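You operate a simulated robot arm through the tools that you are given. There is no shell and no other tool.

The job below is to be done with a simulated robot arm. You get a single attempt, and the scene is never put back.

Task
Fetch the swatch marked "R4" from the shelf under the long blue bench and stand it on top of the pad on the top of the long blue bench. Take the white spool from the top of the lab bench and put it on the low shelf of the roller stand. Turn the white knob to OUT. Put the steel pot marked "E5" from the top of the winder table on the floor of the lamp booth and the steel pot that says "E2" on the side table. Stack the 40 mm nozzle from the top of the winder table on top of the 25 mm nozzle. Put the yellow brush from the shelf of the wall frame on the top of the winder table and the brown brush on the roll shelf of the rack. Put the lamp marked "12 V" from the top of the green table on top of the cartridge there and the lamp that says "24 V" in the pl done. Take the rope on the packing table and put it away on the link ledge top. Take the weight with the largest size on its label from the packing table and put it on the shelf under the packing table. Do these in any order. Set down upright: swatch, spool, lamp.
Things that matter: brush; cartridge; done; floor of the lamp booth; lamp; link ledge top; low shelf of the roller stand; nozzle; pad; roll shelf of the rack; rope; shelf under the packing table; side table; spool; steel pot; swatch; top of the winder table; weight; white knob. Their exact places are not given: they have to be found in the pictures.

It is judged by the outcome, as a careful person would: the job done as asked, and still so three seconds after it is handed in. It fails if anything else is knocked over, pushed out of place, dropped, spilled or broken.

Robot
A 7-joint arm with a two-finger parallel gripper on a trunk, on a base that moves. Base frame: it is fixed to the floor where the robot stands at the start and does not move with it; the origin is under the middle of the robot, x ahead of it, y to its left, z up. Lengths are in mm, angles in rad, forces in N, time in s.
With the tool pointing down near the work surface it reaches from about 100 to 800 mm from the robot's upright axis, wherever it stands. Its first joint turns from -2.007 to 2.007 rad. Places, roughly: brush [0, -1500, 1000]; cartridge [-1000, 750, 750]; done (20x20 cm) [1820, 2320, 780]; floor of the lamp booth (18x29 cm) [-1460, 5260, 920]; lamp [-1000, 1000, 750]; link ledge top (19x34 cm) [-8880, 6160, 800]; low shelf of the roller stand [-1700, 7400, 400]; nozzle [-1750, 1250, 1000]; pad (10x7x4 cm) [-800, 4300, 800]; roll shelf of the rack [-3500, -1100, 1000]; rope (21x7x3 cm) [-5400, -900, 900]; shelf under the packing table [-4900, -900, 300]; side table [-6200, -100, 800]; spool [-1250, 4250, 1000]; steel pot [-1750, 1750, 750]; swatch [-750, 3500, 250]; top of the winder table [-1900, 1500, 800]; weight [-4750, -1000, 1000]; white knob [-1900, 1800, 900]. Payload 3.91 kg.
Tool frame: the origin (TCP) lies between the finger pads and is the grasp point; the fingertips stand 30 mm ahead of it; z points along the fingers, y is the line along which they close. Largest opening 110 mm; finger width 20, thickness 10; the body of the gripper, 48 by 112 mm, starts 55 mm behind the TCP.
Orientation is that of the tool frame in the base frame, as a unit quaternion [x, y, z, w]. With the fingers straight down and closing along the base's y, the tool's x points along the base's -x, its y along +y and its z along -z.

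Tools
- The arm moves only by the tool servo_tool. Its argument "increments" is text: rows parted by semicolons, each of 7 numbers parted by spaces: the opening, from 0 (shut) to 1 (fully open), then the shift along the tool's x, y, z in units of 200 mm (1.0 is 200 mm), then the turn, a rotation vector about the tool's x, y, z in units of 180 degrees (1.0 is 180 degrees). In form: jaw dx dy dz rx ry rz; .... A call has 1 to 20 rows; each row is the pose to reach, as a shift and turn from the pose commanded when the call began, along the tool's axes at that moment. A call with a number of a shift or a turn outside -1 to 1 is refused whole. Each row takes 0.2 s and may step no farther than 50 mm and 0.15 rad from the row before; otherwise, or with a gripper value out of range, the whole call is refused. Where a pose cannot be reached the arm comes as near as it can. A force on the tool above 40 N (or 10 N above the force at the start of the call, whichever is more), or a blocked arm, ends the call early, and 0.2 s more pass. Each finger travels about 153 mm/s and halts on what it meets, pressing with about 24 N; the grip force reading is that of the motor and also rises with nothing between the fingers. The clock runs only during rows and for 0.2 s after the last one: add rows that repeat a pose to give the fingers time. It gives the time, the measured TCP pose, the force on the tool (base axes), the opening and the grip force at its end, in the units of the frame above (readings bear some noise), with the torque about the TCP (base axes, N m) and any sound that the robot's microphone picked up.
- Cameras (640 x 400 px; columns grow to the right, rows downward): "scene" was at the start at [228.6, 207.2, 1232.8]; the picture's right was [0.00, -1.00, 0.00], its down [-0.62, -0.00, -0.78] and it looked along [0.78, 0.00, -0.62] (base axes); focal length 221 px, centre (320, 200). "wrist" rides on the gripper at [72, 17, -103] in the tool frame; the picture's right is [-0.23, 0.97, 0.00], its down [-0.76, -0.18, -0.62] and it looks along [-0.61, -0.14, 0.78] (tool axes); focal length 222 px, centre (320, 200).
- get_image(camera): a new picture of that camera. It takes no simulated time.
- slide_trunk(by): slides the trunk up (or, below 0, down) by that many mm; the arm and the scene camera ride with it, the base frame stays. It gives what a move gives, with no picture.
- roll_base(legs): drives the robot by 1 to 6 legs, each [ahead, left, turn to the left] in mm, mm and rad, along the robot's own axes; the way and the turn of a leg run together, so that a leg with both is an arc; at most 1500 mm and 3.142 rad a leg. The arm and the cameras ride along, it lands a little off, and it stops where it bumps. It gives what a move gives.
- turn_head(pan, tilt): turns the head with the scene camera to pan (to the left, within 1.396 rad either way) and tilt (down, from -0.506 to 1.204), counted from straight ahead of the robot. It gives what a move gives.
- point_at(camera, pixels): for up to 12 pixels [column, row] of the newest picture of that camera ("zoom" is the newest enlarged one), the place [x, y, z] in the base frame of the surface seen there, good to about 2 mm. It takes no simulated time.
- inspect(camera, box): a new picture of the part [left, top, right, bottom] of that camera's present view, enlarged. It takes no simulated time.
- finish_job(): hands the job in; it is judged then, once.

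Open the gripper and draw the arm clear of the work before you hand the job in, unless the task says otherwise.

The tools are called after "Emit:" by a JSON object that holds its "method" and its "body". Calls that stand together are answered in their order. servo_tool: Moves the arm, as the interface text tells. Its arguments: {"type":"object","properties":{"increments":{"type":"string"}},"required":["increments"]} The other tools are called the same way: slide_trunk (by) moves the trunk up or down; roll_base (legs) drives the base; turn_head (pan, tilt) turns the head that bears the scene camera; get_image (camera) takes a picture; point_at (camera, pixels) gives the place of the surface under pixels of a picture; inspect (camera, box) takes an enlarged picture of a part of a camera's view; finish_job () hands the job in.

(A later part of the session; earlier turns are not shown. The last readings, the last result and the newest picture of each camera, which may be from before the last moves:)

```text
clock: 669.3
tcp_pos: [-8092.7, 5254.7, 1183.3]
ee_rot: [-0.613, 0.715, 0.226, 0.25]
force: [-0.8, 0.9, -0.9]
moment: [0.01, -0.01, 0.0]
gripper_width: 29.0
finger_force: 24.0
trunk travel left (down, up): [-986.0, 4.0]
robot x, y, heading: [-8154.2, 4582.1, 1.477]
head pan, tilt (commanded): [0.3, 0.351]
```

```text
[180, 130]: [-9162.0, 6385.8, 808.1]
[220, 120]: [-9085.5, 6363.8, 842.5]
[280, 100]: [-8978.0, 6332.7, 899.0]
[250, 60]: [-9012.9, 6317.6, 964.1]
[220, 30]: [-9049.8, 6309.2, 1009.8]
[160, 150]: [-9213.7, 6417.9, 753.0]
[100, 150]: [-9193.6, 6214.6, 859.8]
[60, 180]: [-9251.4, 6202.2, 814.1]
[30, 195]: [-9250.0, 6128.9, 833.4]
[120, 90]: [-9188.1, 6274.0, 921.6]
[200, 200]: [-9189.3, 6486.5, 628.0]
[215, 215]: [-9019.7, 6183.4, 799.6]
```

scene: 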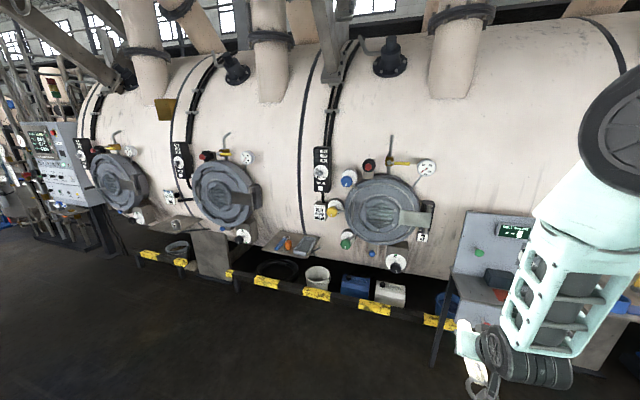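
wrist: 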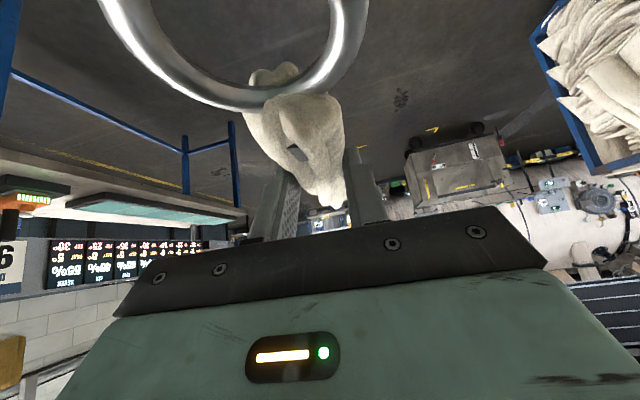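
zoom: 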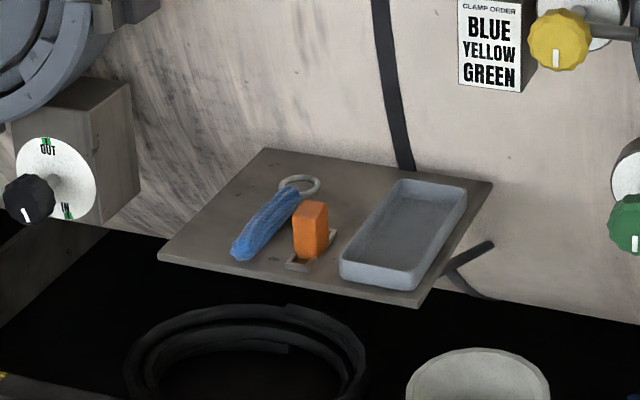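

Free strip on the ledge's left: x -9038..-8968, y 6085..6360. I'll lay the rope there along y at x≈-9003. I drive in front of it and lower the trunk at a safe distance (the tank overhangs).

Emit:
{"method": "roll_base", "body": {"legs": [[250, 910, 0], [0, 0, 0.053]]}}

Emit:
{"method": "slide_trunk", "body": {"by": -315}}

Emit:
{"method": "turn_head", "body": {"pan": 0.0, "tilt": 0.4}}

Emit:
{"method": "get_image", "body": {"camera": "scene"}}

Emit:
{"method": "get_image", "body": {"camera": "wrist"}}

```text
clock: 674.7
tcp_pos: [-9016.7, 5590.7, 1183.1]
ee_rot: [-0.631, 0.699, 0.232, 0.243]
force: [-0.3, 0.8, -1.4]
moment: [-0.06, 0.01, 0.01]
gripper_width: 29.3
finger_force: 23.9
trunk travel left (down, up): [-986.0, 4.0]
robot x, y, heading: [-9040.2, 4916.0, 1.534]
head pan, tilt (commanded): [0.3, 0.351]
```

```text
clock: 677.8
tcp_pos: [-9015.5, 5590.9, 867.4]
ee_rot: [-0.631, 0.699, 0.232, 0.244]
force: [0.2, 0.2, -2.6]
moment: [0.0, 0.01, 0.02]
gripper_width: 29.0
finger_force: 24.4
trunk travel left (down, up): [-671.0, 319.0]
robot x, y, heading: [-9038.2, 4919.4, 1.531]
head pan, tilt (commanded): [0.3, 0.351]
```

```text
clock: 678.6
tcp_pos: [-9015.0, 5590.8, 867.7]
ee_rot: [-0.63, 0.699, 0.232, 0.245]
force: [0.6, -0.3, -1.4]
moment: [0.01, 0.02, 0.0]
gripper_width: 29.2
finger_force: 24.2
trunk travel left (down, up): [-671.0, 319.0]
robot x, y, heading: [-9041.6, 4915.2, 1.532]
head pan, tilt (commanded): [0.0, 0.4]
```

```text
taken
```

scene: 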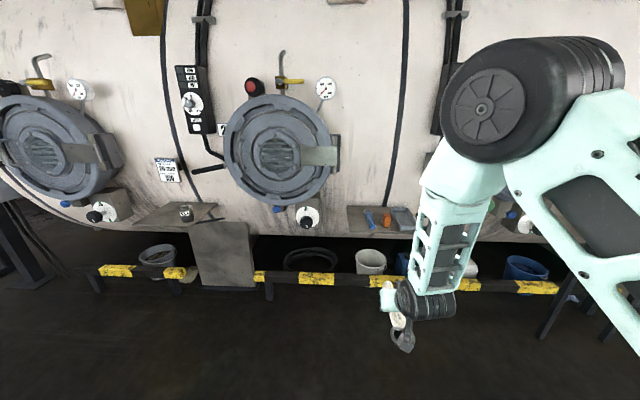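

```text
taken
```

wrist: 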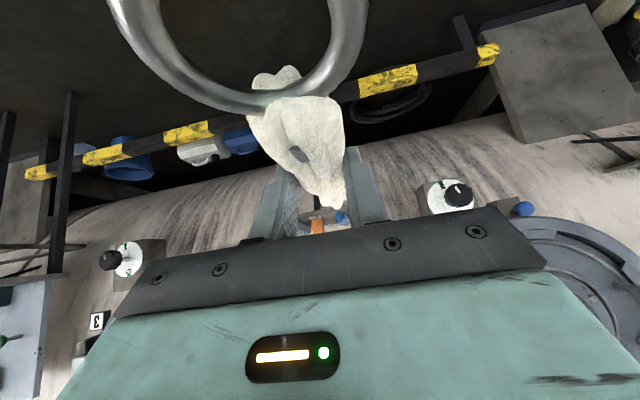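

I extend the arm 170 mm forward so that the elbow stays well away from the tank, then check the elbow position.

Emit:
{"method": "servo_tool", "body": {"increments": "0 -0.082 0.003 0.0674 0 0 0; 0 -0.164 0.006 0.135 0 0 0; 0 -0.246 0.008 0.202 0 0 0; 0 -0.3285 0.011 0.27 0 0 0; 0 -0.411 0.014 0.337 0 0 0; 0 -0.493 0.017 0.404 0 0 0; 0 -0.575 0.019 0.472 0 0 0; 0 -0.657 0.022 0.539 0 0 0"}}

Emit:
{"method": "get_image", "body": {"camera": "scene"}}

Emit:
{"method": "point_at", "body": {"camera": "scene", "pixels": [[470, 120], [540, 60], [430, 210], [400, 60], [480, 190], [370, 215], [345, 230], [365, 230], [310, 60], [400, 100]]}}

```text
clock: 680.4
tcp_pos: [-9004.3, 5760.1, 867.4]
ee_rot: [-0.631, 0.699, 0.231, 0.243]
force: [-1.0, 0.2, -2.0]
moment: [-0.02, 0.05, 0.0]
gripper_width: 29.1
finger_force: 24.5
trunk travel left (down, up): [-671.0, 319.0]
robot x, y, heading: [-9044.1, 4914.6, 1.532]
head pan, tilt (commanded): [0.0, 0.4]
```

```text
taken
```

scene: 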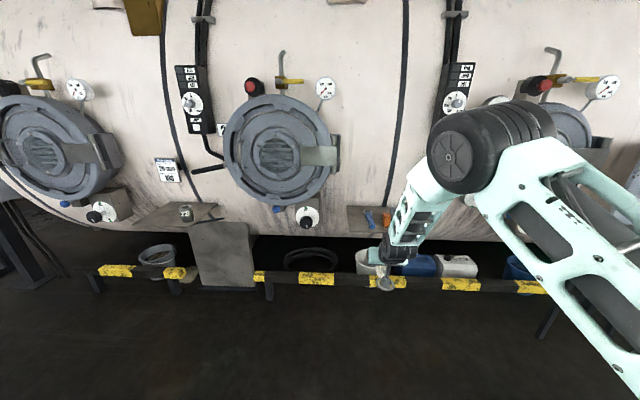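

```text
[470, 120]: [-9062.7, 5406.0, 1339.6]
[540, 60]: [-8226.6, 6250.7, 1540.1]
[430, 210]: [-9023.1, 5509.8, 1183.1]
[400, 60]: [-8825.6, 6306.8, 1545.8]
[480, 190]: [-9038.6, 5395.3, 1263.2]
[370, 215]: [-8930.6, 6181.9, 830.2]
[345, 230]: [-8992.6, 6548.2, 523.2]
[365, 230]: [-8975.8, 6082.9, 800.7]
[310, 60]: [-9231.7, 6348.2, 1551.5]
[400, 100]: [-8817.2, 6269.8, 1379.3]
```

Elbow clearance is ample. I drive in 350 mm first and check alignment with the strip.

Emit:
{"method": "roll_base", "body": {"legs": [[340, 12, 0]]}}

Emit:
{"method": "get_image", "body": {"camera": "wrist"}}

Emit:
{"method": "inspect", "body": {"camera": "scene", "box": [320, 190, 460, 300]}}

```text
clock: 682.7
tcp_pos: [-9000.0, 6105.4, 866.6]
ee_rot: [-0.63, 0.7, 0.232, 0.244]
force: [1.5, -0.1, -1.4]
moment: [-0.01, -0.02, 0.01]
gripper_width: 29.2
finger_force: 24.1
trunk travel left (down, up): [-671.0, 319.0]
robot x, y, heading: [-9036.2, 5261.8, 1.53]
head pan, tilt (commanded): [0.0, 0.4]
```

```text
taken
```

wrist: 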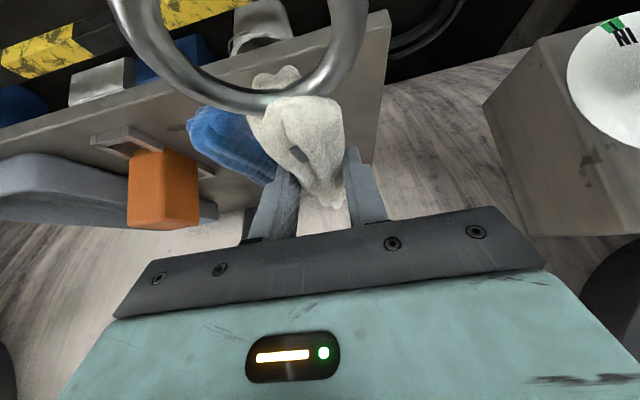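

```text
3.64 times, centred on (390, 245) of scene
```

zoom: 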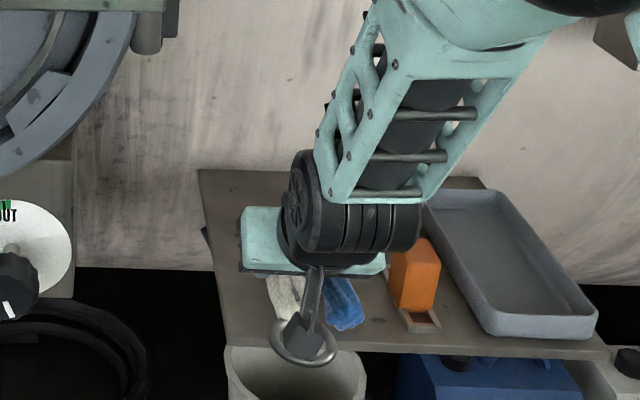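

I measure the strip limits from here: ledge left edge, and the blue hank's left edge.

Emit:
{"method": "point_at", "body": {"camera": "zoom", "pixels": [[226, 340], [215, 260], [208, 190], [327, 318], [325, 290], [340, 325], [250, 320], [270, 345], [287, 295], [345, 290], [360, 320], [235, 300]]}}

Emit:
{"method": "point_at", "body": {"camera": "wrist", "pixels": [[250, 165], [225, 150], [270, 180], [195, 125], [380, 60], [370, 120], [360, 100], [345, 150], [300, 130], [160, 175], [265, 100], [340, 100]]}}

```text
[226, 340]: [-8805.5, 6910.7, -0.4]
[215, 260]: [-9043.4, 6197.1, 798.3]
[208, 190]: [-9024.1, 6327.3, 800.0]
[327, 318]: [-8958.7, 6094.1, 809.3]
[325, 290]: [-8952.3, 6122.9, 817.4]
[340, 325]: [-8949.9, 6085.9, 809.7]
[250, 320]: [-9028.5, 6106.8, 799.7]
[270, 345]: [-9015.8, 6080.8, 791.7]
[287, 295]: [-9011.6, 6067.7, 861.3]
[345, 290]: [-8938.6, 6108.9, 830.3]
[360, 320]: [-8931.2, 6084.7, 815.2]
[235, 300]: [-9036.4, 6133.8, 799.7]
```

```text
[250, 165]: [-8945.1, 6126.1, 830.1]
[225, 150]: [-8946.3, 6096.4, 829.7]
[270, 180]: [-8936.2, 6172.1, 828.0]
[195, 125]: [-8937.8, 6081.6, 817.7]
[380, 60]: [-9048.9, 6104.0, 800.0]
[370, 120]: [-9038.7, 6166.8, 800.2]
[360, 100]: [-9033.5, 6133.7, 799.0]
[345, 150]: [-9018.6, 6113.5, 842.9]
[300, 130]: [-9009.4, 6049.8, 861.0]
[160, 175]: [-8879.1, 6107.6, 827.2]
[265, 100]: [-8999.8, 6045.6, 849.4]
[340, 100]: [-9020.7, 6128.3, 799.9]
```

The strip is 93 mm wide (x -9050..-8957) and the rope is centred in it. I drive 98 mm further in and lower.

Emit:
{"method": "roll_base", "body": {"legs": [[98, 2, 0]]}}

Emit:
{"method": "get_image", "body": {"camera": "wrist"}}

Emit:
{"method": "inspect", "body": {"camera": "scene", "box": [320, 190, 460, 300]}}

```text
clock: 683.8
tcp_pos: [-8999.7, 6203.3, 866.4]
ee_rot: [-0.631, 0.699, 0.231, 0.244]
force: [0.7, -0.4, -1.8]
moment: [-0.01, 0.01, 0.01]
gripper_width: 28.9
finger_force: 23.8
trunk travel left (down, up): [-671.0, 319.0]
robot x, y, heading: [-9035.7, 5360.2, 1.53]
head pan, tilt (commanded): [0.0, 0.4]
```

```text
taken
```

wrist: 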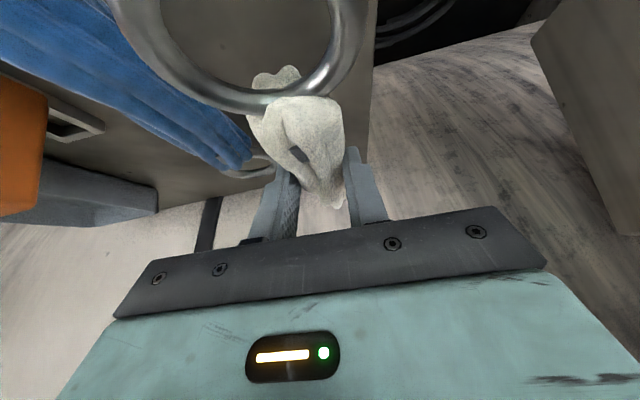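

```text
3.64 times, centred on (390, 245) of scene
```

zoom: 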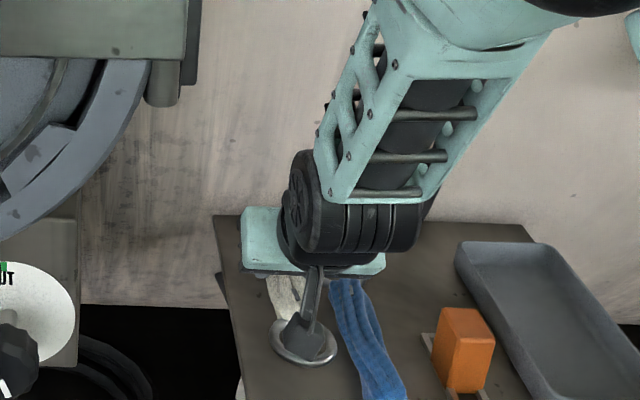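

I measure the blue hank's and its ring's nearest edge to the east finger.

Emit:
{"method": "point_at", "body": {"camera": "wrist", "pixels": [[245, 150], [235, 140], [220, 125], [250, 165], [262, 172], [268, 178], [200, 105], [230, 165], [258, 182], [150, 70], [180, 90], [255, 135]]}}

Emit:
{"method": "inspect", "body": {"camera": "wrist", "box": [190, 90, 330, 230]}}

```text
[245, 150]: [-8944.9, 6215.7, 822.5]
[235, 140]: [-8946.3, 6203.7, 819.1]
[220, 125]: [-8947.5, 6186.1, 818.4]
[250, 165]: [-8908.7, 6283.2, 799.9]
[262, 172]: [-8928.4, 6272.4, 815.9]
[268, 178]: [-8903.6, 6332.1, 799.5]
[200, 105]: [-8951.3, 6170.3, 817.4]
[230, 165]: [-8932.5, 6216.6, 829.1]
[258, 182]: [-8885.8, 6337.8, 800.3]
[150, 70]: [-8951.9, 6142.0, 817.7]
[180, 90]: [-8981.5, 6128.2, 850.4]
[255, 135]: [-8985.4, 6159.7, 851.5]
```

```text
2.86 times, centred on (260, 160) of wrist
```

zoom: 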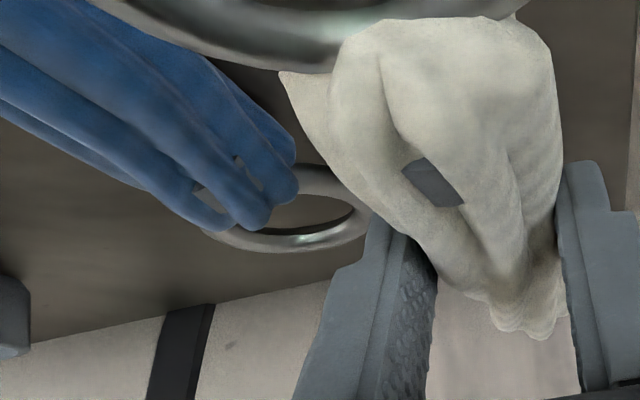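

Clearances are about 25 mm. I lower 29 mm, then finely to contact.

Emit:
{"method": "servo_tool", "body": {"increments": "0 0.0222 0 0.0271 0 0 0; 0 0.0444 0 0.0542 0 0 0; 0 0.0666 0 0.0812 0 0 0; 0 0.0824 0 0.1006 0 0 0; 0 0.092 0 0.1122 0 0 0"}}

Emit:
{"method": "servo_tool", "body": {"increments": "0 0.0032 0 0.0039 0 0 0; 0 0.0063 0 0.0077 0 0 0"}}

```text
clock: 685.0
tcp_pos: [-9001.0, 6203.7, 838.4]
ee_rot: [-0.63, 0.699, 0.232, 0.244]
force: [0.0, 0.4, -1.1]
moment: [0.0, 0.04, -0.02]
gripper_width: 29.1
finger_force: 24.2
trunk travel left (down, up): [-671.0, 319.0]
robot x, y, heading: [-9032.5, 5363.3, 1.529]
head pan, tilt (commanded): [0.0, 0.4]
```

```text
clock: 685.6
tcp_pos: [-8999.5, 6203.7, 836.3]
ee_rot: [-0.632, 0.699, 0.231, 0.242]
force: [-0.3, 0.8, -0.5]
moment: [0.0, -0.01, -0.03]
gripper_width: 29.2
finger_force: 24.7
trunk travel left (down, up): [-671.0, 319.0]
robot x, y, heading: [-9035.2, 5361.9, 1.53]
head pan, tilt (commanded): [0.0, 0.4]
```

Emit:
{"method": "servo_tool", "body": {"increments": "0 0.0032 0 0.0039 0 0 0; 0 0.0063 0 0.0077 0 0 0"}}

Emit:
{"method": "get_image", "body": {"camera": "wrist"}}

```text
clock: 686.2
tcp_pos: [-8999.6, 6203.0, 832.9]
ee_rot: [-0.631, 0.698, 0.233, 0.244]
force: [-0.7, 0.1, -0.1]
moment: [-0.09, -0.01, -0.06]
gripper_width: 29.0
finger_force: 24.4
trunk travel left (down, up): [-671.0, 319.0]
robot x, y, heading: [-9035.9, 5362.3, 1.529]
head pan, tilt (commanded): [0.0, 0.4]
```

```text
taken
```

wrist: 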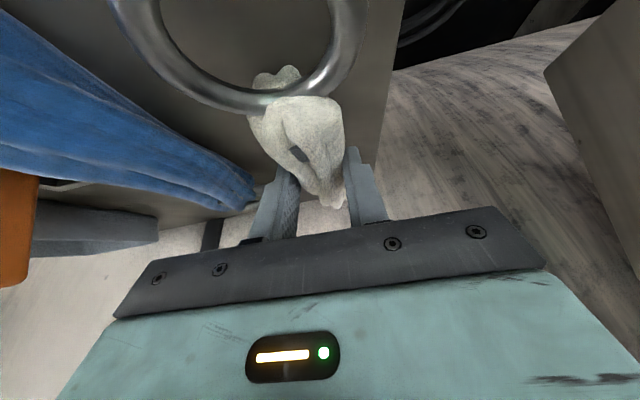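

Light contact begins. I lower 1 mm more and open slightly.

Emit:
{"method": "servo_tool", "body": {"increments": "0 0.0032 0 0.0039 0 0 0; 0.28 0.0032 0 0.0039 0 0 0; 0.31 0.0032 0 0.0039 0 0 0; 0.35 0.0032 0 0.0039 0 0 0; 0.4 0.0032 0 0.0039 0 0 0"}}

Emit:
{"method": "get_image", "body": {"camera": "wrist"}}

```text
clock: 687.4
tcp_pos: [-8999.7, 6203.0, 833.1]
ee_rot: [-0.631, 0.699, 0.232, 0.244]
force: [-0.4, 0.9, 0.3]
moment: [0.02, -0.04, 0.03]
gripper_width: 44.2
finger_force: 0.0
trunk travel left (down, up): [-671.0, 319.0]
robot x, y, heading: [-9037.7, 5363.5, 1.531]
head pan, tilt (commanded): [0.0, 0.4]
```

```text
taken
```

wrist: 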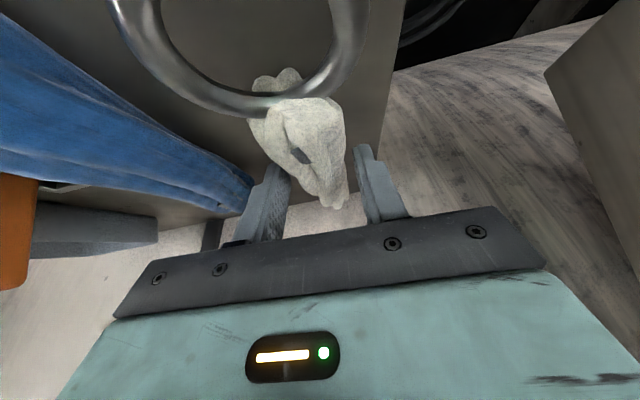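

Released. I withdraw up and back along the tool axis and check the rope.

Emit:
{"method": "servo_tool", "body": {"increments": "0.4 0 0 -0.05 0 0 0; 0.4 0 0 -0.12 0 0 0; 0.4 0 0 -0.22 0 0 0; 0.4 0 0 -0.34 0 0 0; 0.4 0 0 -0.46 0 0 0; 0.4 0 0 -0.6 0 0 0"}}

Emit:
{"method": "get_image", "body": {"camera": "wrist"}}

Emit:
{"method": "inspect", "body": {"camera": "scene", "box": [320, 190, 460, 300]}}

```text
clock: 688.8
tcp_pos: [-9006.8, 6127.7, 925.9]
ee_rot: [-0.631, 0.7, 0.231, 0.243]
force: [-0.9, 1.0, -0.2]
moment: [-0.01, -0.02, 0.0]
gripper_width: 44.0
finger_force: 0.0
trunk travel left (down, up): [-671.0, 319.0]
robot x, y, heading: [-9037.4, 5360.7, 1.531]
head pan, tilt (commanded): [0.0, 0.4]
```

```text
taken
```

wrist: 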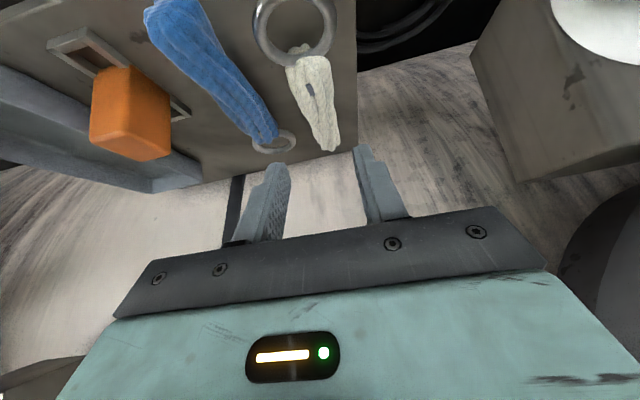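

```text
3.64 times, centred on (390, 245) of scene
```

zoom: 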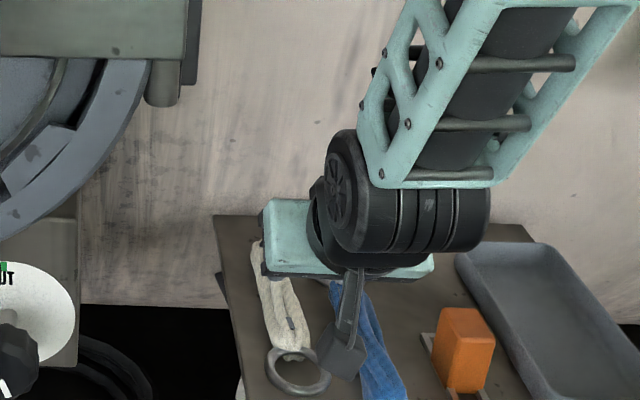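

The white rope lies on the ledge next to the blue one. Last is pot E2; I back out, raise the trunk and drive back east.

Emit:
{"method": "roll_base", "body": {"legs": [[-500, 0, 0]]}}

Emit:
{"method": "slide_trunk", "body": {"by": 250}}

Emit:
{"method": "turn_head", "body": {"pan": 0.0, "tilt": 0.45}}

Emit:
{"method": "inspect", "body": {"camera": "scene", "box": [260, 160, 420, 280]}}

Emit:
{"method": "roll_base", "body": {"legs": [[0, 0, -2.12], [1450, 0, 0], [750, 0, 0]]}}

Emit:
{"method": "turn_head", "body": {"pan": 0.2, "tilt": 0.3}}

Emit:
{"method": "get_image", "body": {"camera": "scene"}}

```text
clock: 691.8
tcp_pos: [-9024.1, 5624.1, 926.5]
ee_rot: [-0.629, 0.7, 0.231, 0.245]
force: [-0.6, -0.2, 0.1]
moment: [0.0, 0.0, 0.0]
gripper_width: 44.1
finger_force: 0.1
trunk travel left (down, up): [-671.0, 319.0]
robot x, y, heading: [-9057.4, 4858.3, 1.523]
head pan, tilt (commanded): [0.0, 0.4]
```

```text
clock: 694.4
tcp_pos: [-9023.6, 5624.2, 1175.7]
ee_rot: [-0.63, 0.7, 0.232, 0.245]
force: [-0.7, 0.5, 0.7]
moment: [-0.01, 0.0, 0.03]
gripper_width: 43.9
finger_force: 0.1
trunk travel left (down, up): [-921.0, 69.0]
robot x, y, heading: [-9059.3, 4856.5, 1.524]
head pan, tilt (commanded): [0.0, 0.4]
```

```text
clock: 695.0
tcp_pos: [-9025.5, 5623.7, 1176.3]
ee_rot: [-0.629, 0.7, 0.232, 0.245]
force: [0.7, -0.2, 0.3]
moment: [0.0, -0.01, 0.0]
gripper_width: 44.0
finger_force: 0.1
trunk travel left (down, up): [-921.0, 69.0]
robot x, y, heading: [-9055.7, 4857.3, 1.526]
head pan, tilt (commanded): [0.0, 0.45]
```

```text
3.33 times, centred on (340, 220) of scene
```

zoom: 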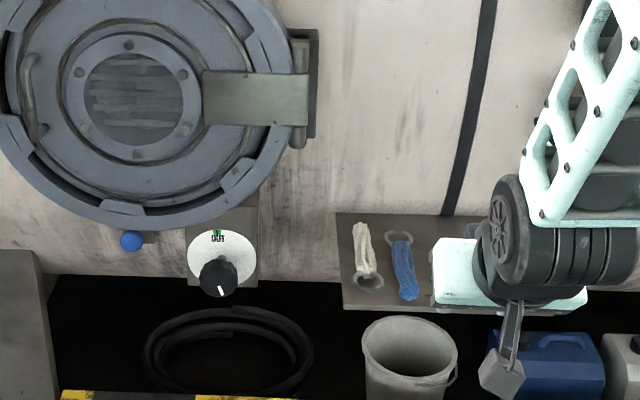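

```text
clock: 710.9
tcp_pos: [-6566.3, 3224.1, 1175.7]
ee_rot: [0.295, 0.894, -0.098, 0.322]
force: [0.6, 0.2, 0.9]
moment: [-0.01, 0.01, -0.01]
gripper_width: 44.2
finger_force: 0.0
trunk travel left (down, up): [-921.0, 69.0]
robot x, y, heading: [-7206.5, 3640.5, -0.584]
head pan, tilt (commanded): [0.0, 0.45]
```

```text
clock: 711.6
tcp_pos: [-6566.3, 3223.8, 1176.4]
ee_rot: [0.296, 0.894, -0.098, 0.321]
force: [0.3, -0.4, 0.4]
moment: [-0.01, 0.0, 0.02]
gripper_width: 44.1
finger_force: 0.0
trunk travel left (down, up): [-921.0, 69.0]
robot x, y, heading: [-7208.7, 3641.9, -0.576]
head pan, tilt (commanded): [0.201, 0.3]
```

```text
taken
```

scene: 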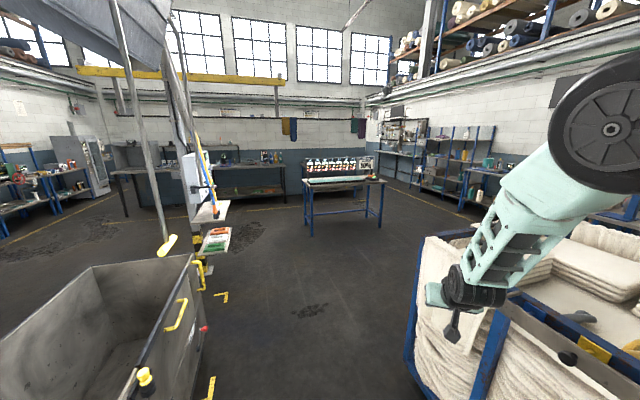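

I turn east and drive along y≈3450 back to the aisle by the winder table.

Emit:
{"method": "roll_base", "body": {"legs": [[0, 0, 0.53], [1450, -110, 0], [1450, 0, 0], [1350, 0, 0]]}}

Emit:
{"method": "turn_head", "body": {"pan": -0.6, "tilt": 0.4}}

Emit:
{"method": "get_image", "body": {"camera": "scene"}}

```text
clock: 733.5
tcp_pos: [-2202.7, 3344.1, 1174.9]
ee_rot: [0.046, 0.941, -0.008, 0.336]
force: [-0.7, -0.2, 0.8]
moment: [0.03, 0.01, 0.0]
gripper_width: 43.9
finger_force: 0.1
trunk travel left (down, up): [-921.0, 69.0]
robot x, y, heading: [-2968.1, 3366.1, -0.035]
head pan, tilt (commanded): [0.201, 0.3]
```

```text
clock: 734.6
tcp_pos: [-2202.3, 3344.2, 1175.7]
ee_rot: [0.045, 0.941, -0.007, 0.337]
force: [-0.1, 0.3, 0.8]
moment: [-0.03, -0.02, -0.01]
gripper_width: 44.2
finger_force: 0.0
trunk travel left (down, up): [-921.0, 69.0]
robot x, y, heading: [-2968.8, 3369.2, -0.033]
head pan, tilt (commanded): [-0.6, 0.4]
```

```text
taken
```

scene: 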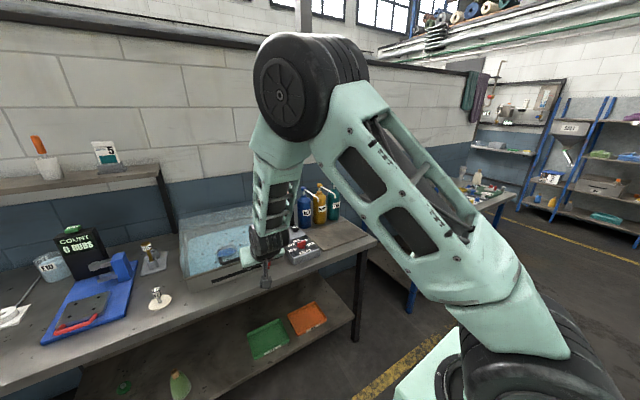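

I square up and strafe south to E2, keeping clear of the centre table behind.

Emit:
{"method": "roll_base", "body": {"legs": [[0, 0, -0.062], [190, -1420, 0]]}}

Emit:
{"method": "turn_head", "body": {"pan": 0.0, "tilt": 0.6}}

Emit:
{"method": "get_image", "body": {"camera": "scene"}}

Emit:
{"method": "get_image", "body": {"camera": "wrist"}}

```text
clock: 742.2
tcp_pos: [-2149.1, 1878.1, 1175.0]
ee_rot: [0.073, 0.939, -0.018, 0.336]
force: [-0.4, -0.5, 0.9]
moment: [-0.01, -0.01, -0.01]
gripper_width: 44.0
finger_force: 0.1
trunk travel left (down, up): [-921.0, 69.0]
robot x, y, heading: [-2914.6, 1948.9, -0.087]
head pan, tilt (commanded): [-0.6, 0.4]
```

```text
clock: 743.2
tcp_pos: [-2148.9, 1877.4, 1175.5]
ee_rot: [0.072, 0.939, -0.017, 0.336]
force: [-0.3, 0.3, 1.0]
moment: [0.0, 0.02, -0.01]
gripper_width: 44.3
finger_force: 0.0
trunk travel left (down, up): [-921.0, 69.0]
robot x, y, heading: [-2913.1, 1948.0, -0.088]
head pan, tilt (commanded): [0.0, 0.6]
```

```text
taken
```

scene: 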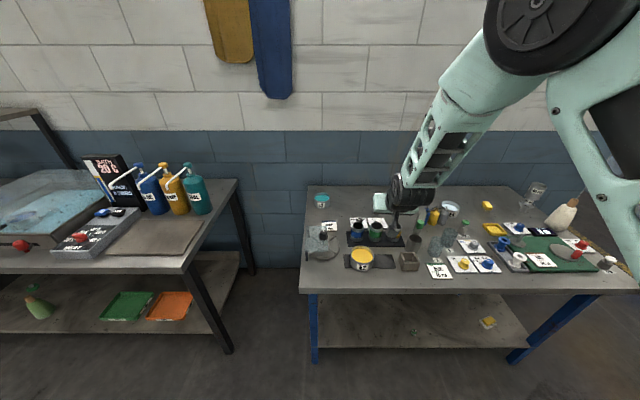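

```text
taken
```

wrist: 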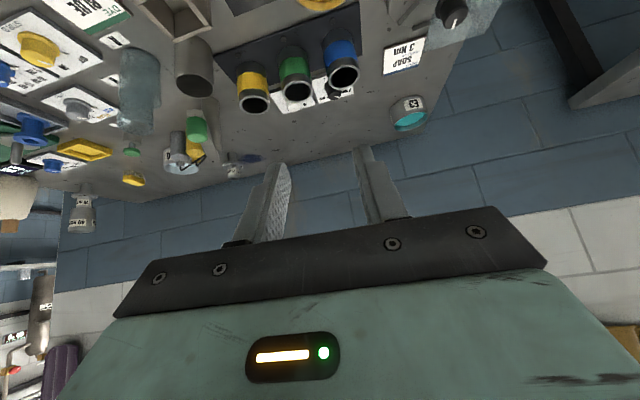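

The nozzle stack still stands at (535,190). I enlarge E2 at (362,258) and measure it with its neighbours.

Emit:
{"method": "inspect", "body": {"camera": "scene", "box": [300, 215, 430, 285]}}

Emit:
{"method": "point_at", "body": {"camera": "zoom", "pixels": [[305, 205], [250, 205], [363, 205], [305, 165], [305, 250], [305, 270], [250, 240], [360, 240], [210, 220], [230, 270], [400, 230], [455, 200]]}}

```text
4.92 times, centred on (365, 250) of scene
```

zoom: 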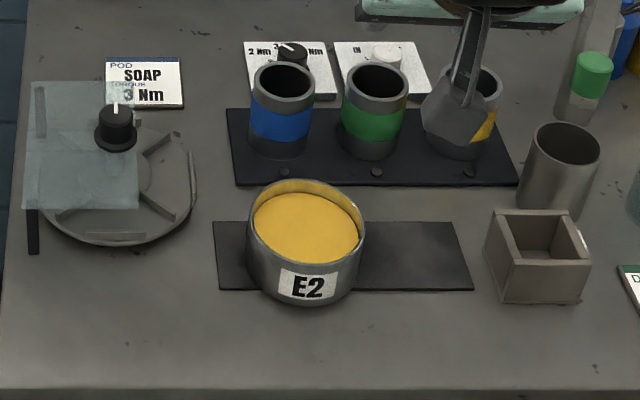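

```text
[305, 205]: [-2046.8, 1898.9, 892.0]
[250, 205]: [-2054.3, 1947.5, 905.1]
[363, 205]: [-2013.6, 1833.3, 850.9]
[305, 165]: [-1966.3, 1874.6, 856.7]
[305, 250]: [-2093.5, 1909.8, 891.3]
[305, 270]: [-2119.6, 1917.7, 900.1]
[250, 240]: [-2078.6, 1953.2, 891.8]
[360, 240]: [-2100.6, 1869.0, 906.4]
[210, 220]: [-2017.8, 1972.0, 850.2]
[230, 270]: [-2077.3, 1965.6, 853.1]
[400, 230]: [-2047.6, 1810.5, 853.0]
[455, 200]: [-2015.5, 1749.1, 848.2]
```

E2 is nearly full (liquid 892, rim 906). I take more rim points for an accurate circle.

Emit:
{"method": "point_at", "body": {"camera": "zoom", "pixels": [[249, 225], [256, 250], [275, 262], [305, 266], [335, 260], [355, 245], [363, 225], [360, 207], [345, 190], [305, 181], [270, 188], [254, 205]]}}

Emit:
{"method": "inspect", "body": {"camera": "scene", "box": [340, 235, 388, 275]}}

```text
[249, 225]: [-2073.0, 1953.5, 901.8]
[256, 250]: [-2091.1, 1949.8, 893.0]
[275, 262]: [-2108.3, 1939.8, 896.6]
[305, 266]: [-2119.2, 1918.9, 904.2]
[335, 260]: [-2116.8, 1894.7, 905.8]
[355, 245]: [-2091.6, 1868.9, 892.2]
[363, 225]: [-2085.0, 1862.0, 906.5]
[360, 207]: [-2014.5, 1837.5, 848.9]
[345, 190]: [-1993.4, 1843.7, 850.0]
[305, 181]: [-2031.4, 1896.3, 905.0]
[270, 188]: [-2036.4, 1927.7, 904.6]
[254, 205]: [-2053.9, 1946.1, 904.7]
```

```text
10.00 times, centred on (364, 255) of scene
```

zoom: 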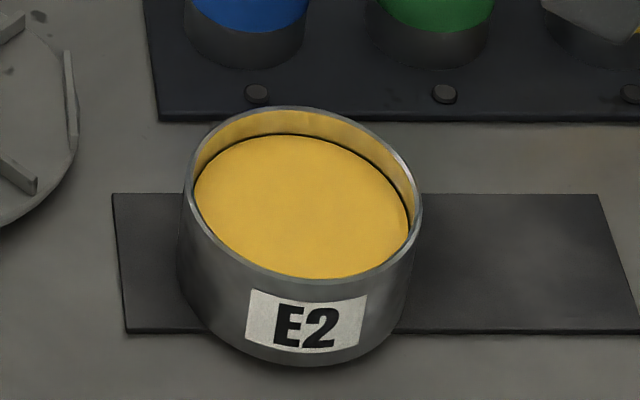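

E2: centre ≈ (-2075,1907), radius 45.5; the jaw (110 mm) leaves 9 mm each side. I lower the trunk 150 and move to 100 mm before the pot, jaw fully open.

Emit:
{"method": "slide_trunk", "body": {"by": -150}}

Emit:
{"method": "servo_tool", "body": {"increments": "1 0.06 0.063 0.087 0 0 0; 1 0.12 0.126 0.173 0 0 0; 1 0.1775 0.1885 0.2595 0 0 0; 1 0.1775 0.1885 0.2595 0 0 0"}}

Emit:
{"method": "get_image", "body": {"camera": "wrist"}}

Emit:
{"method": "get_image", "body": {"camera": "scene"}}

```text
clock: 744.9
tcp_pos: [-2149.7, 1878.1, 1025.9]
ee_rot: [0.072, 0.939, -0.017, 0.335]
force: [-0.3, 0.1, 0.1]
moment: [0.0, 0.01, 0.02]
gripper_width: 44.3
finger_force: 0.1
trunk travel left (down, up): [-771.0, 219.0]
robot x, y, heading: [-2914.9, 1949.5, -0.09]
head pan, tilt (commanded): [0.0, 0.6]
```

```text
clock: 745.9
tcp_pos: [-2138.0, 1915.7, 963.0]
ee_rot: [0.071, 0.939, -0.017, 0.335]
force: [-0.6, -0.3, -0.5]
moment: [0.02, 0.0, 0.0]
gripper_width: 110.3
finger_force: 0.2
trunk travel left (down, up): [-771.0, 219.0]
robot x, y, heading: [-2913.4, 1945.5, -0.091]
head pan, tilt (commanded): [0.0, 0.6]
```

```text
taken
```

wrist: 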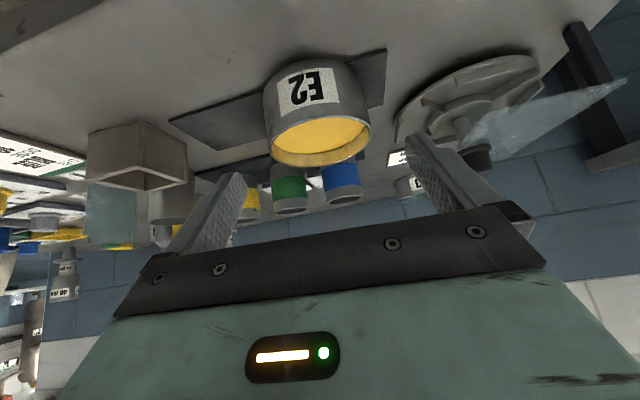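

```text
taken
```

scene: 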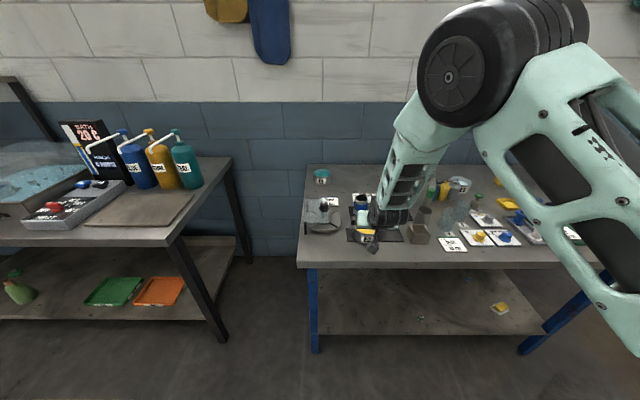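

I measure E2 in the wrist view to centre the jaw precisely.

Emit:
{"method": "inspect", "body": {"camera": "wrist", "box": [250, 50, 390, 180]}}

Emit:
{"method": "point_at", "body": {"camera": "wrist", "pixels": [[268, 110], [275, 120], [290, 112], [310, 105], [330, 102], [350, 105], [362, 115], [267, 130], [368, 125], [300, 162], [340, 160], [320, 165]]}}

```text
3.08 times, centred on (320, 115) of wrist
```

zoom: 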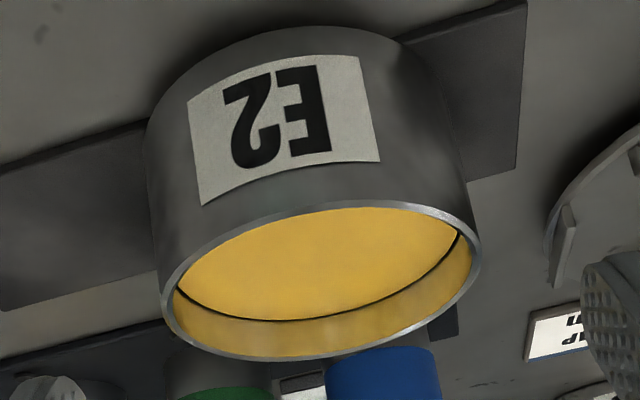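

```text
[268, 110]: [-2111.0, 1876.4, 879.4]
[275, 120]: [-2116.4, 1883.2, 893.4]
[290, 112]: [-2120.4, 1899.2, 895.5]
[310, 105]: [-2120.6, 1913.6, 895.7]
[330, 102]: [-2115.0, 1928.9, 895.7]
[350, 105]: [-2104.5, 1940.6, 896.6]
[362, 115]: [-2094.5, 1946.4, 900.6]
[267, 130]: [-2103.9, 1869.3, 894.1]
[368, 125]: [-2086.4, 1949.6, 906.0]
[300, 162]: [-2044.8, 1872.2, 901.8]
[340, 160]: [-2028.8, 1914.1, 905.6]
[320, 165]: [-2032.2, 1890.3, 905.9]
```

E2 centre (-2075.3,1905.6), r 45.7. I advance 100 mm slowly with the jaw fully open.

Emit:
{"method": "servo_tool", "body": {"increments": "1 -0.0005 -0.0105 0.07 0 0 0; 1 -0.001 -0.0105 0.14 0 0 0; 1 -0.001 -0.0105 0.21 0 0 0; 1 -0.002 -0.0105 0.28 0 0 0; 1 -0.002 -0.0105 0.35 0 0 0; 1 -0.002 -0.0105 0.42 0 0 0; 1 -0.002 -0.0105 0.47 0 0 0; 1 -0.002 -0.0105 0.499 0 0 0; 1 -0.002 -0.0105 0.499 0 0 0"}}

Emit:
{"method": "get_image", "body": {"camera": "wrist"}}

```text
clock: 747.9
tcp_pos: [-2074.6, 1905.8, 887.1]
ee_rot: [0.073, 0.939, -0.018, 0.336]
force: [0.3, -0.2, 0.2]
moment: [0.0, 0.03, -0.03]
gripper_width: 110.1
finger_force: 0.1
trunk travel left (down, up): [-771.0, 219.0]
robot x, y, heading: [-2911.3, 1945.8, -0.091]
head pan, tilt (commanded): [0.0, 0.6]
```

```text
taken
```

wrist: 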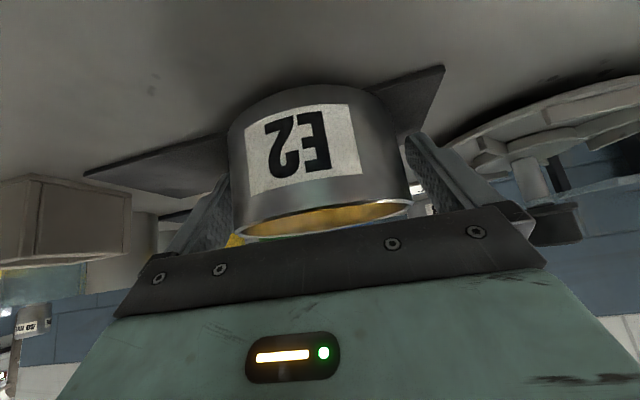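

The pot is between the fingers. I close gradually and test-lift.

Emit:
{"method": "servo_tool", "body": {"increments": "0.92 0 0 0 0 0 0; 0.86 0 0 0 0 0 0; 0.8 0 0 0 0 0 0; 0.5 0 0 0 0 0 0; 0 0 0 0 0 0 0; 0 0 0 0 0 0 0"}}

Emit:
{"method": "servo_tool", "body": {"increments": "0 -0.0063 0 -0.0077 0 0 0; 0 -0.0127 0 -0.0155 0 0 0; 0 -0.019 0 -0.0232 0 0 0; 0 -0.0253 0 -0.031 0 0 0; 0 -0.0317 0 -0.0387 0 0 0"}}

Emit:
{"method": "get_image", "body": {"camera": "wrist"}}

```text
clock: 749.3
tcp_pos: [-2074.9, 1905.1, 887.2]
ee_rot: [0.072, 0.939, -0.017, 0.335]
force: [-1.2, -3.1, 0.5]
moment: [-0.37, 0.03, 0.02]
gripper_width: 94.1
finger_force: 23.9
trunk travel left (down, up): [-771.0, 219.0]
robot x, y, heading: [-2911.1, 1949.3, -0.092]
head pan, tilt (commanded): [0.0, 0.6]
```

```text
clock: 750.5
tcp_pos: [-2073.8, 1906.0, 896.1]
ee_rot: [0.072, 0.939, -0.018, 0.335]
force: [0.6, 0.3, -4.4]
moment: [0.02, 0.03, -0.01]
gripper_width: 94.0
finger_force: 24.6
trunk travel left (down, up): [-771.0, 219.0]
robot x, y, heading: [-2912.4, 1945.8, -0.091]
head pan, tilt (commanded): [0.0, 0.6]
```

```text
taken
```

wrist: 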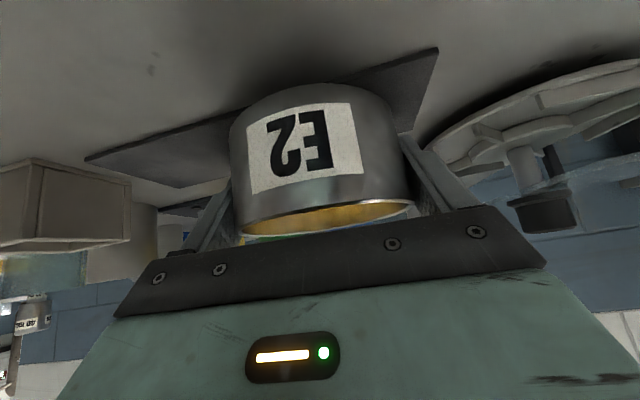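

Held at 94 mm, about 0.45 kg, level. I lift slowly 60 mm, then raise the trunk.

Emit:
{"method": "servo_tool", "body": {"increments": "0 -0.016 0 -0.0194 0 0 0; 0 -0.0317 0 -0.0387 0 0 0; 0 -0.0475 0 -0.058 0 0 0; 0 -0.0633 0 -0.0774 0 0 0; 0 -0.079 0 -0.097 0 0 0; 0 -0.095 0 -0.116 0 0 0; 0 -0.111 0 -0.1355 0 0 0; 0 -0.1267 0 -0.155 0 0 0; 0 -0.1425 0 -0.174 0 0 0; 0 -0.158 0 -0.194 0 0 0; 0 -0.174 0 -0.213 0 0 0; 0 -0.19 0 -0.232 0 0 0"}}

Emit:
{"method": "slide_trunk", "body": {"by": 150}}

Emit:
{"method": "get_image", "body": {"camera": "wrist"}}

Emit:
{"method": "get_image", "body": {"camera": "scene"}}

```text
clock: 753.1
tcp_pos: [-2075.1, 1904.4, 957.2]
ee_rot: [0.072, 0.939, -0.017, 0.335]
force: [0.1, -0.1, -4.6]
moment: [0.0, 0.0, -0.02]
gripper_width: 94.0
finger_force: 24.0
trunk travel left (down, up): [-771.0, 219.0]
robot x, y, heading: [-2912.3, 1945.5, -0.089]
head pan, tilt (commanded): [0.0, 0.6]
```

```text
clock: 754.9
tcp_pos: [-2075.2, 1903.8, 1106.6]
ee_rot: [0.071, 0.94, -0.017, 0.335]
force: [-0.4, 0.5, -4.7]
moment: [-0.01, 0.01, -0.01]
gripper_width: 93.9
finger_force: 24.1
trunk travel left (down, up): [-921.0, 69.0]
robot x, y, heading: [-2914.7, 1946.8, -0.093]
head pan, tilt (commanded): [0.0, 0.6]
```

```text
taken
```

wrist: 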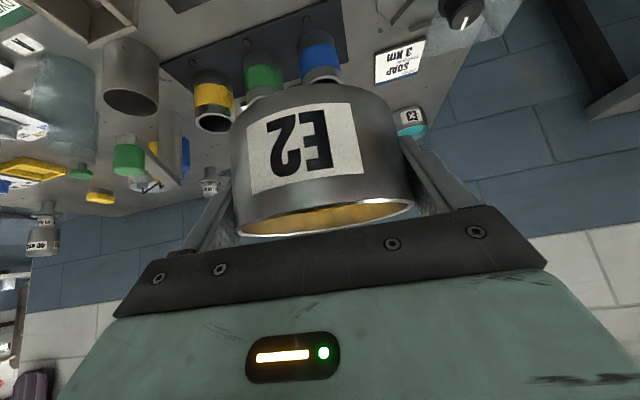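

```text
taken
```

scene: 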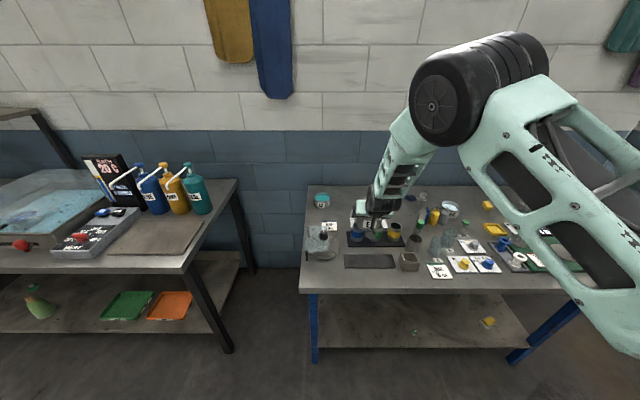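

E2 is up and level. I retract the arm 160 mm slowly to bring the pot off the table.

Emit:
{"method": "servo_tool", "body": {"increments": "0 0.0517 -0.004 -0.0423 0 0 0; 0 0.1033 -0.008 -0.0847 0 0 0; 0 0.155 -0.012 -0.127 0 0 0; 0 0.2067 -0.016 -0.1693 0 0 0; 0 0.2583 -0.02 -0.2117 0 0 0; 0 0.31 -0.024 -0.254 0 0 0; 0 0.3617 -0.028 -0.2963 0 0 0; 0 0.4133 -0.032 -0.3387 0 0 0; 0 0.465 -0.036 -0.381 0 0 0; 0 0.5167 -0.04 -0.4233 0 0 0; 0 0.5683 -0.044 -0.4657 0 0 0; 0 0.62 -0.048 -0.508 0 0 0"}}

Emit:
{"method": "roll_base", "body": {"legs": [[0, -800, 0]]}}

Emit:
{"method": "get_image", "body": {"camera": "wrist"}}

```text
clock: 757.5
tcp_pos: [-2235.8, 1918.9, 1106.7]
ee_rot: [0.072, 0.939, -0.017, 0.337]
force: [-0.2, -0.7, -5.6]
moment: [0.02, 0.0, 0.0]
gripper_width: 93.7
finger_force: 24.1
trunk travel left (down, up): [-921.0, 69.0]
robot x, y, heading: [-2916.1, 1949.0, -0.091]
head pan, tilt (commanded): [0.0, 0.6]
```

```text
clock: 761.8
tcp_pos: [-2313.6, 1115.0, 1107.0]
ee_rot: [0.077, 0.939, -0.019, 0.335]
force: [-0.1, 0.3, -4.5]
moment: [-0.01, -0.04, 0.04]
gripper_width: 93.9
finger_force: 24.1
trunk travel left (down, up): [-921.0, 69.0]
robot x, y, heading: [-2992.9, 1150.4, -0.104]
head pan, tilt (commanded): [0.0, 0.6]
```

```text
taken
```

wrist: 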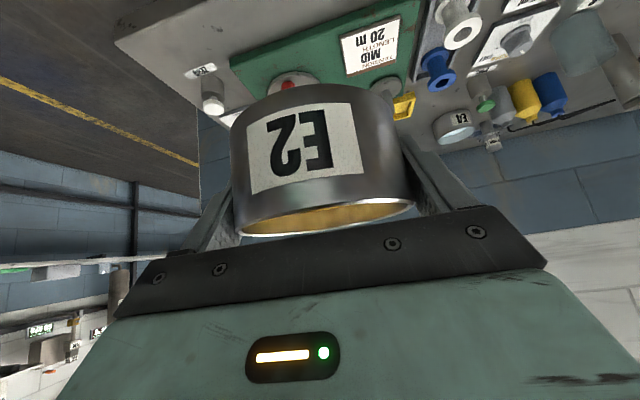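

Level and secure. I continue south, turn around to the west and drive toward the side table.

Emit:
{"method": "roll_base", "body": {"legs": [[0, -780, 0], [0, 0, -1.52], [0, 0, -1.5], [1450, 0, 0]]}}

Emit:
{"method": "get_image", "body": {"camera": "wrist"}}

Emit:
{"method": "turn_head", "body": {"pan": 0.2, "tilt": 0.4}}

Emit:
{"method": "get_image", "body": {"camera": "scene"}}

```text
clock: 780.1
tcp_pos: [-5184.2, 300.1, 1106.4]
ee_rot: [0.942, -0.021, -0.335, 0.001]
force: [-0.7, -0.3, -4.8]
moment: [0.04, -0.02, 0.01]
gripper_width: 93.4
finger_force: 23.9
trunk travel left (down, up): [-921.0, 69.0]
robot x, y, heading: [-4511.9, 345.3, -3.124]
head pan, tilt (commanded): [0.0, 0.6]
```

```text
taken
```

wrist: 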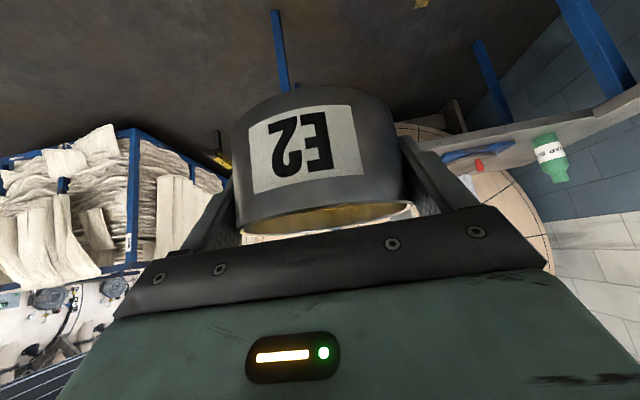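

```text
clock: 780.9
tcp_pos: [-5183.6, 301.8, 1106.1]
ee_rot: [0.942, -0.02, -0.336, 0.002]
force: [1.1, 0.7, -4.6]
moment: [-0.02, 0.0, 0.0]
gripper_width: 93.8
finger_force: 23.9
trunk travel left (down, up): [-921.0, 69.0]
robot x, y, heading: [-4507.0, 347.1, -3.129]
head pan, tilt (commanded): [0.201, 0.4]
```

```text
taken
```

scene: 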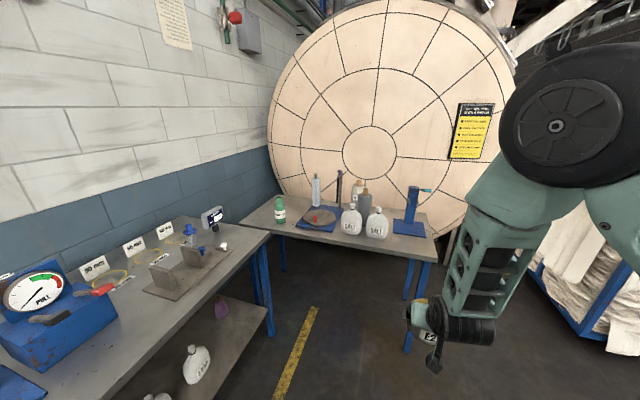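

The side table is ahead. I enlarge it to find a free spot.

Emit:
{"method": "inspect", "body": {"camera": "scene", "box": [230, 165, 450, 275]}}

Emit:
{"method": "point_at", "body": {"camera": "zoom", "pixels": [[220, 215], [60, 170], [520, 270], [280, 220], [440, 200], [390, 215], [120, 120], [500, 190], [330, 190], [250, 150], [430, 240], [180, 200]]}}

```text
2.91 times, centred on (340, 220) of scene
```

zoom: 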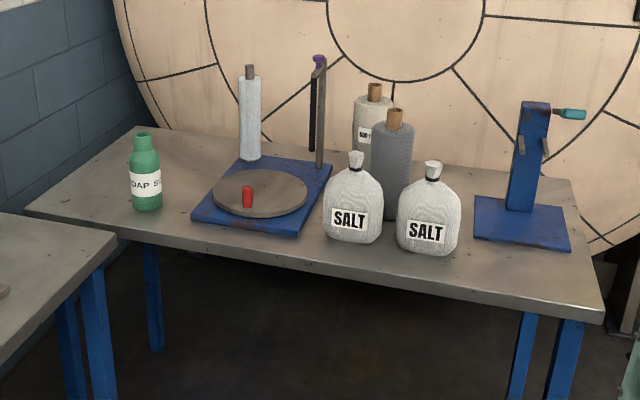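

```text
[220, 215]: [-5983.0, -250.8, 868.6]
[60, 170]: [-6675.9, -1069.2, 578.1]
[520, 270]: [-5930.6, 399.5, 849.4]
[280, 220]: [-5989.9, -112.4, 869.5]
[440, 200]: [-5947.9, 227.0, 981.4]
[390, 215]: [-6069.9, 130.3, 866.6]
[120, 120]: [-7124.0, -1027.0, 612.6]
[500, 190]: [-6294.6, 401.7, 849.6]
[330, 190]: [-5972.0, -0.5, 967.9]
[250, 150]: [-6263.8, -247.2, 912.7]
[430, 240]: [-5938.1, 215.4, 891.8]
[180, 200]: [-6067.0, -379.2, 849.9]
```

I measure the front-right free area between the SALT bag and the table corner, in front of the blue press.

Emit:
{"method": "point_at", "body": {"camera": "zoom", "pixels": [[520, 285], [520, 292], [480, 245], [565, 252], [462, 240], [470, 270], [590, 305], [580, 270], [550, 300], [500, 260], [450, 270], [535, 250]]}}

Emit:
{"method": "inspect", "body": {"camera": "scene", "box": [350, 180, 450, 280]}}

```text
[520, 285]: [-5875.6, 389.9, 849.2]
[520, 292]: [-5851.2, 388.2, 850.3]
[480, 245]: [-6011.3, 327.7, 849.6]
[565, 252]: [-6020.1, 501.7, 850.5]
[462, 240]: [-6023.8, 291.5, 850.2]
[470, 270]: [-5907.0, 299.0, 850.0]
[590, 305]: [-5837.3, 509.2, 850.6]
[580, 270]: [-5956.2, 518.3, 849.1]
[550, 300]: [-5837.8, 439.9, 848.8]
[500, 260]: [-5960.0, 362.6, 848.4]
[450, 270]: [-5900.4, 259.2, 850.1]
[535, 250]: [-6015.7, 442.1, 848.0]
```

```text
4.00 times, centred on (400, 230) of scene
```

zoom: 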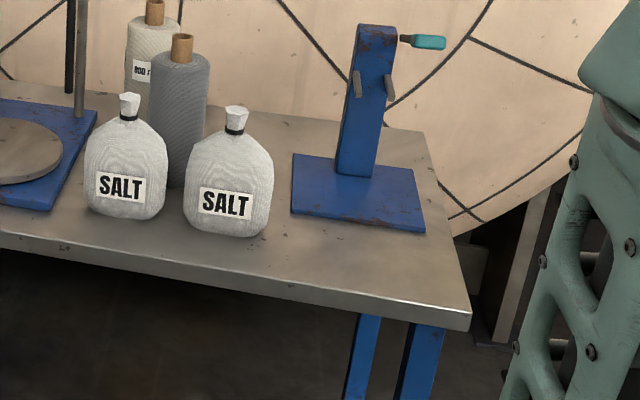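

The area x -6010..-5840, y 290..520 is free. I drive so that the pot comes above (-5930,395).

Emit:
{"method": "roll_base", "body": {"legs": [[600, -100, 0]]}}

Emit:
{"method": "get_image", "body": {"camera": "scene"}}

Emit:
{"method": "get_image", "body": {"camera": "wrist"}}

```text
clock: 784.3
tcp_pos: [-5784.9, 392.5, 1106.7]
ee_rot: [0.942, -0.022, -0.335, 0.001]
force: [0.2, 0.5, -3.9]
moment: [-0.01, 0.03, -0.01]
gripper_width: 93.6
finger_force: 23.6
trunk travel left (down, up): [-921.0, 69.0]
robot x, y, heading: [-5109.3, 436.7, -3.129]
head pan, tilt (commanded): [0.201, 0.4]
```

```text
taken
```

scene: 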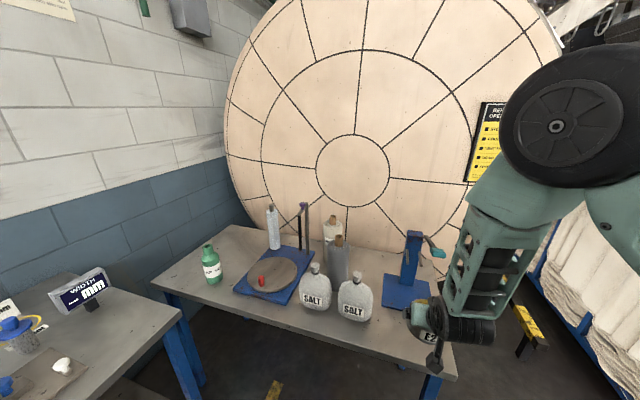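

```text
taken
```

wrist: 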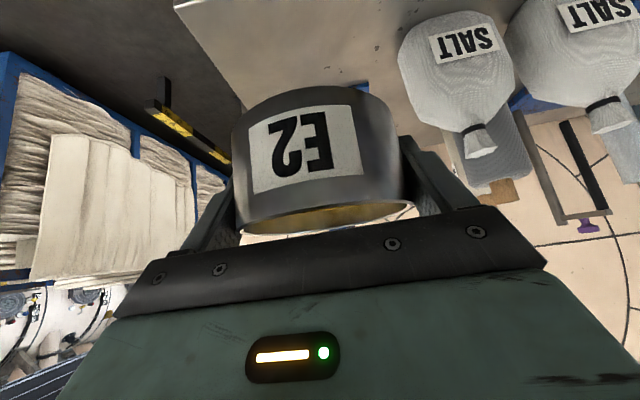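

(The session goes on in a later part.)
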